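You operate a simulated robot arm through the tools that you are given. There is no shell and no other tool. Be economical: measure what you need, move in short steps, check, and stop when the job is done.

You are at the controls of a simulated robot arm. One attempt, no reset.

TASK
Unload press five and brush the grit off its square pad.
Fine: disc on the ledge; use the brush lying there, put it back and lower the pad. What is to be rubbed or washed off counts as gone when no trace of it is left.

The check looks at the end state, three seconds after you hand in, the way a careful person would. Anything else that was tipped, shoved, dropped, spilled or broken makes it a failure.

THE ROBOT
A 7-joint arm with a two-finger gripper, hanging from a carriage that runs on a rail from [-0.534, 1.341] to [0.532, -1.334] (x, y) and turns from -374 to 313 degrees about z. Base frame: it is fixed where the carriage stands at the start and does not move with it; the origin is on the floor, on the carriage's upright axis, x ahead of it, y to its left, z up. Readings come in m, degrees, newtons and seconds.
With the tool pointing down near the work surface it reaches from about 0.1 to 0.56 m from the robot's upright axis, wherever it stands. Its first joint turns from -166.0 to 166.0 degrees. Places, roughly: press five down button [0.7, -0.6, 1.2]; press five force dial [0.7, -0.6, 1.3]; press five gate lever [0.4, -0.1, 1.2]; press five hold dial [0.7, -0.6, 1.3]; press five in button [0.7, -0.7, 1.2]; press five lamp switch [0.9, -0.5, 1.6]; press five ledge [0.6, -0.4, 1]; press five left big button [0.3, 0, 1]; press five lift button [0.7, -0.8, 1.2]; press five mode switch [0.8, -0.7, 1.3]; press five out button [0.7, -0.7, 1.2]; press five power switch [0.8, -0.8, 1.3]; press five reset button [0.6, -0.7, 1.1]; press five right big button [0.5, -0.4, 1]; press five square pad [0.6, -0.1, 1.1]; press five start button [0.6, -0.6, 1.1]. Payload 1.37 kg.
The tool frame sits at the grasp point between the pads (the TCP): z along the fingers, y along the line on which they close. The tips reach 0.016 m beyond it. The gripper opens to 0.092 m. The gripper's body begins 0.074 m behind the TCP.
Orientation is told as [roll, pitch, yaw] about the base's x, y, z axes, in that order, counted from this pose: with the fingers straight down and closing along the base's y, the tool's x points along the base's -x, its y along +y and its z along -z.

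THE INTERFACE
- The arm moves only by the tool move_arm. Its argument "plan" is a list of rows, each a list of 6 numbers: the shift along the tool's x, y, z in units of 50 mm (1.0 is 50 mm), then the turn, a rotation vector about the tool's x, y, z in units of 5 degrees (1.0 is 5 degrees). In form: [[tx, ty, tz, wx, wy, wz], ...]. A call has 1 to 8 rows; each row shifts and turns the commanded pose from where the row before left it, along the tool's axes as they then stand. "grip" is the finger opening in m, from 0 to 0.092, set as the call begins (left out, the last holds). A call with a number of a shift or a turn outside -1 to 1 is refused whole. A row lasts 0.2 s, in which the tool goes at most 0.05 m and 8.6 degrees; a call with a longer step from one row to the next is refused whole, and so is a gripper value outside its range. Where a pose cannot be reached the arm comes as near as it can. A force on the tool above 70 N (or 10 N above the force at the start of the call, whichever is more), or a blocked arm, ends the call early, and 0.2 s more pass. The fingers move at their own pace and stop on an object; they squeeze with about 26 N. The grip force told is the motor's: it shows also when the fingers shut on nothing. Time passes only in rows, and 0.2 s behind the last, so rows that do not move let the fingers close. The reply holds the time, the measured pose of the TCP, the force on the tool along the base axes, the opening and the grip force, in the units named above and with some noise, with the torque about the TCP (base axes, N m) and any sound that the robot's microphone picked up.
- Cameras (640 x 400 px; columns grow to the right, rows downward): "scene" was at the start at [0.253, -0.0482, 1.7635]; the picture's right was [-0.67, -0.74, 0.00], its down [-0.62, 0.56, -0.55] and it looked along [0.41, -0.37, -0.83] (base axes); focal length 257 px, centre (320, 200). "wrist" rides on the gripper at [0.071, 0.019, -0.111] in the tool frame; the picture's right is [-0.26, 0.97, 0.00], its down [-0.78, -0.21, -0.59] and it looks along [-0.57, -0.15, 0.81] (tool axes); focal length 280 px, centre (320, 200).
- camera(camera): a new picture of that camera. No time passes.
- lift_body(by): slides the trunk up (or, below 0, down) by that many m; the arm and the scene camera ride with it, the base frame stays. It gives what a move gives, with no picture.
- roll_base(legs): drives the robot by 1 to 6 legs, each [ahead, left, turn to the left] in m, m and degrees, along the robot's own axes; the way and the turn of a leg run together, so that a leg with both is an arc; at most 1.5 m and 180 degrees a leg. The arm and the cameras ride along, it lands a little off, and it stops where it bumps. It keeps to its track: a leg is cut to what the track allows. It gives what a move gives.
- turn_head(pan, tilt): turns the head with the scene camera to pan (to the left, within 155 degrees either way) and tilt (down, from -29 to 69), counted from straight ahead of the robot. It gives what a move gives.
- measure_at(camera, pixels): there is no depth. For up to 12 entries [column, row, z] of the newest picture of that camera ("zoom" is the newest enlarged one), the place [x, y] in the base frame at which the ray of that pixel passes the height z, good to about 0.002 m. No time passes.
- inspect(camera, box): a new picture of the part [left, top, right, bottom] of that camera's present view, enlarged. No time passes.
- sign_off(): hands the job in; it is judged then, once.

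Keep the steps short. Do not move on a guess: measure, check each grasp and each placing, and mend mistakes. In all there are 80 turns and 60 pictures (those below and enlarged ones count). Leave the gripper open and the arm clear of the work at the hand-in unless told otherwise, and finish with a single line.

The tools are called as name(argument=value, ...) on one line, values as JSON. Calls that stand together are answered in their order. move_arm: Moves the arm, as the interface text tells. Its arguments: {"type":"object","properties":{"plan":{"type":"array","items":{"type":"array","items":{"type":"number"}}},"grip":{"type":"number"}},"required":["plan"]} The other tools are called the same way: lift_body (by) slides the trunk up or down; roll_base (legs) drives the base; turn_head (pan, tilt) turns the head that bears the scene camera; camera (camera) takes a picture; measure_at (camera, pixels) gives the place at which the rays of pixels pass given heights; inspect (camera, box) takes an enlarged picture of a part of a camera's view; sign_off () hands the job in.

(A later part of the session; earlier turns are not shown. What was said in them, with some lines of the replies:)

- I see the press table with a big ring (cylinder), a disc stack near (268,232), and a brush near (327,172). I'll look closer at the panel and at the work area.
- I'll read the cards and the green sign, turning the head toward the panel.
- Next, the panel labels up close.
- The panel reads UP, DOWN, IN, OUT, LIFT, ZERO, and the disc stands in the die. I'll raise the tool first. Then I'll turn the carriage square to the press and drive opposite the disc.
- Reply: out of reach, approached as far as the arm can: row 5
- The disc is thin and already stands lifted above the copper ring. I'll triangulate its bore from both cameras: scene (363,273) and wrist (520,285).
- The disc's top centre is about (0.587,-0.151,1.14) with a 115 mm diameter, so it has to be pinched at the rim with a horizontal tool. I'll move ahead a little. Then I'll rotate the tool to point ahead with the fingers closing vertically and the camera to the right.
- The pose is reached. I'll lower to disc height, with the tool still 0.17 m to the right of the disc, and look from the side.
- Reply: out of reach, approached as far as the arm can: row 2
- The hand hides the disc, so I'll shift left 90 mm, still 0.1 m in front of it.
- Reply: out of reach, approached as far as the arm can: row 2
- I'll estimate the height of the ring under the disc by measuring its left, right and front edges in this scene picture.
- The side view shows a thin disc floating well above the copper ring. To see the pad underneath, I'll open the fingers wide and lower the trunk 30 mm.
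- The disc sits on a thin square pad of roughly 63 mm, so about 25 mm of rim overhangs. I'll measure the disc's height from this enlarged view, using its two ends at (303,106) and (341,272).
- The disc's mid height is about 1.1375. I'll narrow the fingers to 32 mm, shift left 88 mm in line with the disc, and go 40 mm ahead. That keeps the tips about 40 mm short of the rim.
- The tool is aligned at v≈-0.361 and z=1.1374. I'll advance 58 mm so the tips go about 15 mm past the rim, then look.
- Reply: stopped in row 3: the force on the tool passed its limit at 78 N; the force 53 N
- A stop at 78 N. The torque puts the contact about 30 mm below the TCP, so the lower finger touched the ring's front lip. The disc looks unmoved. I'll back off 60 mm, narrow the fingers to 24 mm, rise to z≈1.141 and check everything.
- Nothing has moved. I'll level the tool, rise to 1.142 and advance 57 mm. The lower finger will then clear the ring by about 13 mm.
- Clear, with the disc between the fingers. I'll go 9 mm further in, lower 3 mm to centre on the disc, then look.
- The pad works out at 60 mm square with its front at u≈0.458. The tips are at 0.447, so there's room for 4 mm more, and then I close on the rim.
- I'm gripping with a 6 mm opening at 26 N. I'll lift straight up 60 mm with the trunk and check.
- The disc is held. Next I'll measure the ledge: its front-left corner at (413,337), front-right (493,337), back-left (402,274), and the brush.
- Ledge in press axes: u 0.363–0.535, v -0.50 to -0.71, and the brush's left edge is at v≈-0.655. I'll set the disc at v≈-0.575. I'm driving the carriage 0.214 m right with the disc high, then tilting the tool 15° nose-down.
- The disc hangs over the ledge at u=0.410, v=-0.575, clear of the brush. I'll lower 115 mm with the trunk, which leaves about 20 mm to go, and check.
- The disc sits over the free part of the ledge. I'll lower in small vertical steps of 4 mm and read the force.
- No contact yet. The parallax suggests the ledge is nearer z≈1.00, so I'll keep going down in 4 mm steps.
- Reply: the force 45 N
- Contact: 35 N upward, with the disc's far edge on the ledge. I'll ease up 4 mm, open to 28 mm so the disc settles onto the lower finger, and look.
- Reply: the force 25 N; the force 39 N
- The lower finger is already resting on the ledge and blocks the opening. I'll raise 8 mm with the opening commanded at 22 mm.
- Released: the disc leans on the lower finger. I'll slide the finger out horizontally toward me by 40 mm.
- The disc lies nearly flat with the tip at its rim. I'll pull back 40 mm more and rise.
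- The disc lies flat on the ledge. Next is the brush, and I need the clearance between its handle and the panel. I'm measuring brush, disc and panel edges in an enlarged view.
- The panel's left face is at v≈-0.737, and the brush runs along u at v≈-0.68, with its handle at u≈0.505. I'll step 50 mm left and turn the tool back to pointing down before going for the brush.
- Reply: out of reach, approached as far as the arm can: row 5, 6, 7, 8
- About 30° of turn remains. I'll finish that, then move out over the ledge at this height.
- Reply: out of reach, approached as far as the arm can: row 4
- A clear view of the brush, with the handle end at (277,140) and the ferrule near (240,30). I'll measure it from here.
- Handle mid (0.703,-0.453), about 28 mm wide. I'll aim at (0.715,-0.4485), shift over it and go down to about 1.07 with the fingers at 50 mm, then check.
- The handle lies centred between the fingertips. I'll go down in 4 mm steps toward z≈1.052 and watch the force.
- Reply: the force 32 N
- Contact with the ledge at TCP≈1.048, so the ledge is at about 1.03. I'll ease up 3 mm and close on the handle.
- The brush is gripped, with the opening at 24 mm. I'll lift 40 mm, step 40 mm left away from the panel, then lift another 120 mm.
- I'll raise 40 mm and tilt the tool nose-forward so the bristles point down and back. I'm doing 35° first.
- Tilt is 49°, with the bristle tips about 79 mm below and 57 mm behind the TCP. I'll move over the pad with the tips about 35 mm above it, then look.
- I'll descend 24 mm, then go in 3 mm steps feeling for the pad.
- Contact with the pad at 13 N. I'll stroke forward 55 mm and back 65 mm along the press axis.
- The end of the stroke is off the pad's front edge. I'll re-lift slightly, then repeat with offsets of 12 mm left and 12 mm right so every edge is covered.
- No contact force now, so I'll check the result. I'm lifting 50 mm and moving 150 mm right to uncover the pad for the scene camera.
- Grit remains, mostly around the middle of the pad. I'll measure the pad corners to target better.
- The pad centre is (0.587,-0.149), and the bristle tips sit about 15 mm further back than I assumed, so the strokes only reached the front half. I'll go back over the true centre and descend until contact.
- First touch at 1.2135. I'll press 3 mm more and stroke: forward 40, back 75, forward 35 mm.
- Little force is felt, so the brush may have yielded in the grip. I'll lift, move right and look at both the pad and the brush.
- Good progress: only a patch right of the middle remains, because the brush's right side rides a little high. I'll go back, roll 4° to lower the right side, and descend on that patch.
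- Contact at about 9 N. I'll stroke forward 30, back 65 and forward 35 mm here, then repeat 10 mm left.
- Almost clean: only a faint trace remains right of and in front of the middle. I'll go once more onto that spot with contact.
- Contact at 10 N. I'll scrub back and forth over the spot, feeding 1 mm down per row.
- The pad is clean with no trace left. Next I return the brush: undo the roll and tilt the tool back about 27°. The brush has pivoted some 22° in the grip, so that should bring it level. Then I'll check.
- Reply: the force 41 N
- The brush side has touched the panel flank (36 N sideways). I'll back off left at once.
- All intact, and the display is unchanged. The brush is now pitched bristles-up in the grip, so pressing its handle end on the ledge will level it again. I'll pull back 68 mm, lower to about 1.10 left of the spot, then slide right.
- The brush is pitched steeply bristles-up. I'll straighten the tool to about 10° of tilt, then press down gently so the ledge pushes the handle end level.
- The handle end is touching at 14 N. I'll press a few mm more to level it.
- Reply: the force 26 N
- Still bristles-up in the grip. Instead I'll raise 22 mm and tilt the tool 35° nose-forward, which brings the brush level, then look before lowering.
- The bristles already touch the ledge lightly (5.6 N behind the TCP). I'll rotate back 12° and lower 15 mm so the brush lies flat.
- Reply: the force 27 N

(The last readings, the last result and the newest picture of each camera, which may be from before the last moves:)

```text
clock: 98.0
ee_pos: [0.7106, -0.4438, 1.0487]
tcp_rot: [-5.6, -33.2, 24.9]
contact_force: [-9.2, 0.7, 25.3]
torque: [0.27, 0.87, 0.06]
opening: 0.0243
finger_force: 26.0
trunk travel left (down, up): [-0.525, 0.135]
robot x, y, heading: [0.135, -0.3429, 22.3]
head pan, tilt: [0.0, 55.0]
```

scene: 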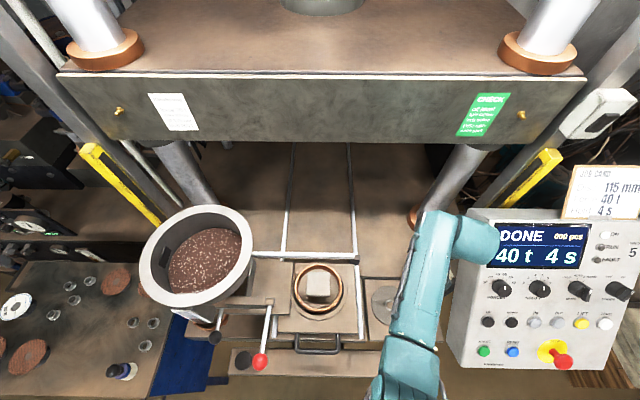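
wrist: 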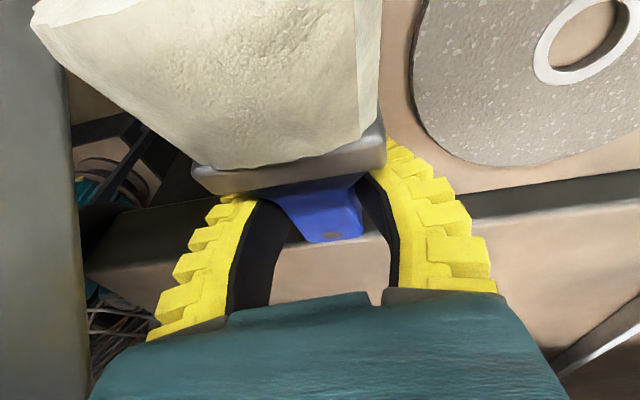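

Seated on the ledge. I'll ease up 2 mm, then open to 50 mm.

move_arm(plan=[[-0.022, -0.003, -0.033, 0, 0, 0]])

move_arm(plan=[[0, 0, 0, 0, 0, 0], [0, 0, 0, 0, 0, 0], [0, 0, 0, 0, 0, 0]], grip=0.046)

```text
clock: 98.4
ee_pos: [0.7105, -0.4436, 1.0487]
tcp_rot: [-5.4, -33.0, 24.6]
contact_force: [-2.2, -3.2, 20.2]
torque: [0.34, 0.19, 0.14]
opening: 0.0244
finger_force: 27.2
trunk travel left (down, up): [-0.525, 0.135]
robot x, y, heading: [0.1341, -0.341, 22.4]
head pan, tilt: [0.0, 55.0]
```

```text
clock: 99.2
ee_pos: [0.7113, -0.4437, 1.0499]
tcp_rot: [-5.4, -33.0, 24.7]
contact_force: [5.2, -6.1, 16.5]
torque: [0.34, 0.14, 0.11]
opening: 0.0447
finger_force: 0.1
trunk travel left (down, up): [-0.525, 0.135]
robot x, y, heading: [0.1337, -0.3438, 22.5]
head pan, tilt: [0.0, 55.0]
```

Released. I'll lift straight up 50 mm and step 50 mm left. Then I'll rise higher, drive left, and take one picture to check the ledge.

lift_body(by=0.05)

move_arm(plan=[[0, 0.6, 0, 0, 0, 0], [0, 0.6, 0, 0, 0, 0]])

lift_body(by=0.08)

move_arm(plan=[[0.9, 0, -0.4, 0, 0, 0], [0.9, 0, -0.4, 0, 0, 0], [0.9, 0, -0.4, 0, 0, 0], [0.9, 0, -0.4, 0, 0, 0]], grip=0.0)

camera(camera="scene")

```text
clock: 100.2
ee_pos: [0.7072, -0.4428, 1.097]
tcp_rot: [-5.1, -32.7, 24.6]
contact_force: [-0.4, 0.4, 0.4]
torque: [0.0, 0.02, -0.04]
opening: 0.0487
finger_force: 1.7
trunk travel left (down, up): [-0.575, 0.085]
robot x, y, heading: [0.1379, -0.3454, 22.8]
head pan, tilt: [0.0, 55.0]
```

```text
clock: 100.8
ee_pos: [0.6873, -0.3864, 1.0909]
tcp_rot: [-5.2, -32.8, 24.6]
contact_force: [0.4, -0.7, 1.2]
torque: [0.0, 0.05, 0.02]
opening: 0.0491
finger_force: 2.5
trunk travel left (down, up): [-0.575, 0.085]
robot x, y, heading: [0.1366, -0.3412, 22.5]
head pan, tilt: [0.0, 55.0]
```

```text
clock: 101.9
ee_pos: [0.6865, -0.3875, 1.1696]
tcp_rot: [-5.2, -32.9, 24.5]
contact_force: [-0.6, -0.5, -0.1]
torque: [0.0, 0.01, 0.03]
opening: 0.0492
finger_force: 2.3
trunk travel left (down, up): [-0.655, 0.005]
robot x, y, heading: [0.1366, -0.3436, 22.5]
head pan, tilt: [0.0, 55.0]
```

```text
clock: 102.9
ee_pos: [0.5092, -0.4621, 1.1397]
tcp_rot: [-5.2, -32.8, 24.6]
contact_force: [0.4, -0.3, 0.6]
torque: [0.01, 0.09, 0.02]
opening: 0.0002
finger_force: 25.6
trunk travel left (down, up): [-0.655, 0.005]
robot x, y, heading: [0.139, -0.342, 22.5]
head pan, tilt: [0.0, 55.0]
```

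```text
2 pictures are left
```

scene: 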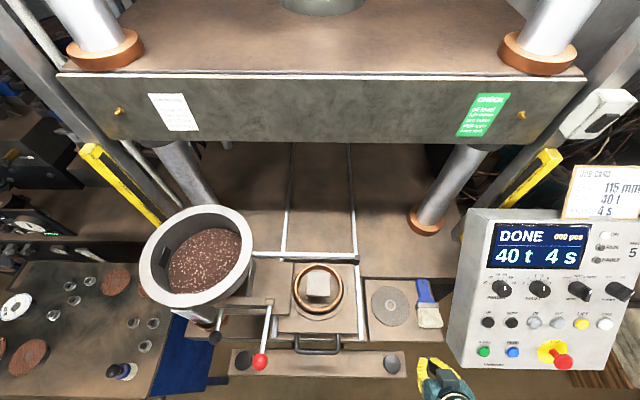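

The brush and disc both lie properly on the ledge. To lower the pad I need the LIFT button at (581,324). I'll locate the panel plane by measuring START (484,351), FORCE (503,289) and LIFT from this new viewpoint.

measure_at(camera="scene", pixels=[[484, 351.5, 1.1], [484, 351.5, 1.08], [484, 351.5, 1.12], [503, 289, 1.27], [503, 289, 1.25], [503, 289, 1.23], [581, 324, 1.15], [581, 324, 1.17], [581, 324, 1.19], [581, 324, 1.21], [488, 322, 1.16], [605, 324, 1.17]])

```text
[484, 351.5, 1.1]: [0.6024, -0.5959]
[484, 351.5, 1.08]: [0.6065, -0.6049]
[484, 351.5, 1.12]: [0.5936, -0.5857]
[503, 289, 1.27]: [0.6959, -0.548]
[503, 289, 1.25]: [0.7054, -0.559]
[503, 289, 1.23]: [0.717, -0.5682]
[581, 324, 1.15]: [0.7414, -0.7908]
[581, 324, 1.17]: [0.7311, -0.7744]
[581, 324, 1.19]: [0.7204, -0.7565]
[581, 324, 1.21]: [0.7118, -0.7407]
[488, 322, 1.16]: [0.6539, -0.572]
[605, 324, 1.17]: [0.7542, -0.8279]
```

START, UP and FORCE line up at v≈-0.776, which puts LIFT at about (0.730,-0.773,1.171) on a face tilted about 53°. I'll back off, tilt the tool square to the face with the fingers closed, then drive right in front of LIFT.

move_arm(plan=[[0.67, 0, -0.436, 0, 0, 0], [0.67, 0, -0.436, 0, 0, 0], [0.5, 0, -0.33, 0, 0, 0], [0, 0, 0, 0, -1, 0], [0, 0, 0, 0, -1, 0], [0, 0, 0, 0, -1, 0], [0, 0, 0, 0, -1, 0]])

```text
clock: 104.5
ee_pos: [0.4066, -0.5014, 1.1401]
tcp_rot: [-7.2, -52.9, 27.6]
contact_force: [-0.1, 1.0, 0.0]
torque: [0.01, -0.01, 0.02]
opening: 0.0002
finger_force: 25.8
trunk travel left (down, up): [-0.655, 0.005]
robot x, y, heading: [0.1365, -0.3404, 22.7]
head pan, tilt: [0.0, 55.0]
```

roll_base(legs=[[0, -0.375, 0]])

```text
clock: 106.9
ee_pos: [0.5435, -0.8578, 1.1399]
tcp_rot: [-7.1, -52.7, 26.5]
contact_force: [-0.5, -0.7, -0.3]
torque: [-0.01, 0.01, -0.02]
opening: 0.0
finger_force: 26.3
trunk travel left (down, up): [-0.655, 0.005]
robot x, y, heading: [0.2742, -0.6949, 21.5]
head pan, tilt: [0.0, 55.0]
```

In front of the panel at v≈-0.999. I'll move to a 60 mm standoff from LIFT along its normal.

move_arm(plan=[[-0.744, 0.053, 0.339, 0, 0, 0], [-0.744, 0.053, 0.339, 0, 0, 0], [-0.744, 0.053, 0.339, 0, 0, 0], [-0.744, 0.053, 0.339, 0, 0, 0], [0, 0, 0, 0, 0, 0]])

```text
clock: 108.1
ee_pos: [0.6695, -0.7933, 1.2194]
tcp_rot: [-7.1, -52.7, 26.5]
contact_force: [-0.2, -0.6, 0.1]
torque: [0.0, 0.01, -0.01]
opening: 0.0
finger_force: 25.7
trunk travel left (down, up): [-0.655, 0.005]
robot x, y, heading: [0.2782, -0.6933, 21.7]
head pan, tilt: [0.0, 55.0]
```

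I'll advance along the normal 45 mm, then in 4 mm steps with force and sound readings.

move_arm(plan=[[0, 0, 0.45, 0, 0, 0], [0, 0, 0.45, 0, 0, 0], [0, 0, 0.08, 0, 0, 0], [0, 0, 0.08, 0, 0, 0]])

```text
clock: 109.1
ee_pos: [0.7107, -0.7787, 1.1862]
tcp_rot: [-7.2, -52.7, 26.5]
contact_force: [-1.0, -1.6, 0.5]
torque: [0.03, 0.04, 0.0]
opening: 0.0
finger_force: 26.1
trunk travel left (down, up): [-0.655, 0.005]
robot x, y, heading: [0.2744, -0.6969, 21.6]
head pan, tilt: [0.0, 55.0]
```

move_arm(plan=[[0, 0, 0.06, 0, 0, 0], [0, 0, 0.06, 0, 0, 0], [0, 0, 0.06, 0, 0, 0]])

```text
clock: 109.9
ee_pos: [0.718, -0.7777, 1.1817]
tcp_rot: [-7.2, -52.6, 26.5]
contact_force: [-15.2, -0.7, 12.1]
torque: [0.15, 0.06, 0.08]
opening: 0.0062
finger_force: 28.3
trunk travel left (down, up): [-0.655, 0.005]
robot x, y, heading: [0.2737, -0.6953, 21.4]
head pan, tilt: [0.0, 55.0]
heard: click
5 turns are left
```

LIFT clicked. I'll retract, open the gripper, turn the head to the pad and look.

move_arm(plan=[[0, 0, -0.8, 0, 0, 0], [0, 0, -0.8, 0, 0, 0], [0, 0, -0.8, 0, 0, 0], [0, 0, -0.8, 0, 0, 0], [0, 0, 0, 0, 0, 0], [0, 0, 0, 0, 0, 0]])

turn_head(pan=32, tilt=50)

camera(camera="scene")

```text
clock: 111.3
ee_pos: [0.5994, -0.8127, 1.2767]
tcp_rot: [-7.0, -52.7, 26.5]
contact_force: [-0.2, -0.9, 0.4]
torque: [-0.01, 0.02, -0.01]
opening: 0.0
finger_force: 28.2
trunk travel left (down, up): [-0.655, 0.005]
robot x, y, heading: [0.2743, -0.6919, 21.6]
head pan, tilt: [0.0, 55.0]
```

```text
clock: 112.3
ee_pos: [0.5994, -0.8146, 1.2757]
tcp_rot: [-7.1, -52.8, 26.5]
contact_force: [-0.7, 0.4, -0.6]
torque: [0.02, 0.02, 0.01]
opening: 0.0
finger_force: 27.7
trunk travel left (down, up): [-0.655, 0.005]
robot x, y, heading: [0.2736, -0.6959, 21.6]
head pan, tilt: [32.0, 50.0]
```

```text
1 pictures are left
4 turns are left
```

scene: 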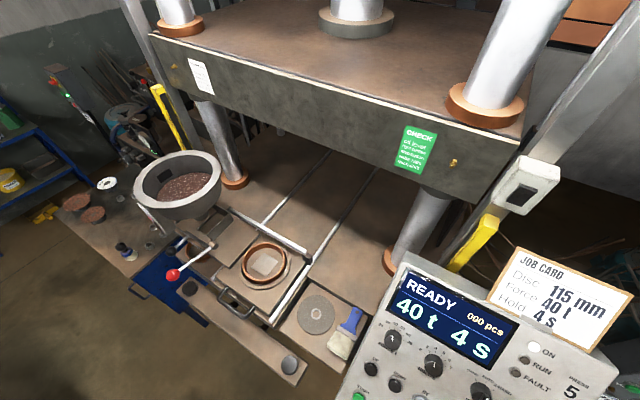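

The display now reads READY, and the pad sits down inside the ring at (267,262). The disc and brush are on the ledge. I'll open the gripper, back the arm clear, and take a last close look at the pad.

move_arm(plan=[[0, 0, -0.6, 0, 0, 0], [0, 0, 0, 0, 0, 0], [0, 0, 0, 0, 0, 0], [0, 0, 0, 0, 0, 0]], grip=0.092)

inspect(camera="scene", box=[230, 230, 375, 370])

```text
clock: 113.3
ee_pos: [0.5736, -0.8224, 1.2932]
tcp_rot: [-7.1, -52.7, 26.6]
contact_force: [0.1, -0.8, 0.4]
torque: [-0.01, -0.03, 0.0]
opening: 0.0919
finger_force: 0.2
trunk travel left (down, up): [-0.655, 0.005]
robot x, y, heading: [0.278, -0.6939, 21.5]
head pan, tilt: [32.0, 50.0]
```

```text
2.86 times, centred on (302, 300) of scene
3 turns are left
```

zoom: 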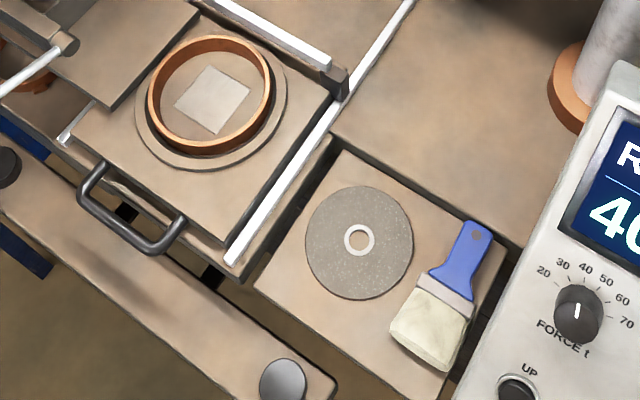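

The pad is clean and lowered, and the disc and brush are flat on the ledge. The gripper is open and clear, so I'm handing in.

sign_off()

```text
The job is handed in.
```

Press five is unloaded: the disc is on the ledge, the pad is brushed clean and lowered, and the brush is back about 1 cm from where it lay; on the way a finger bumped the die ring (78 N stop) and the brush touched the panel side (about 36 N), with no visible harm.
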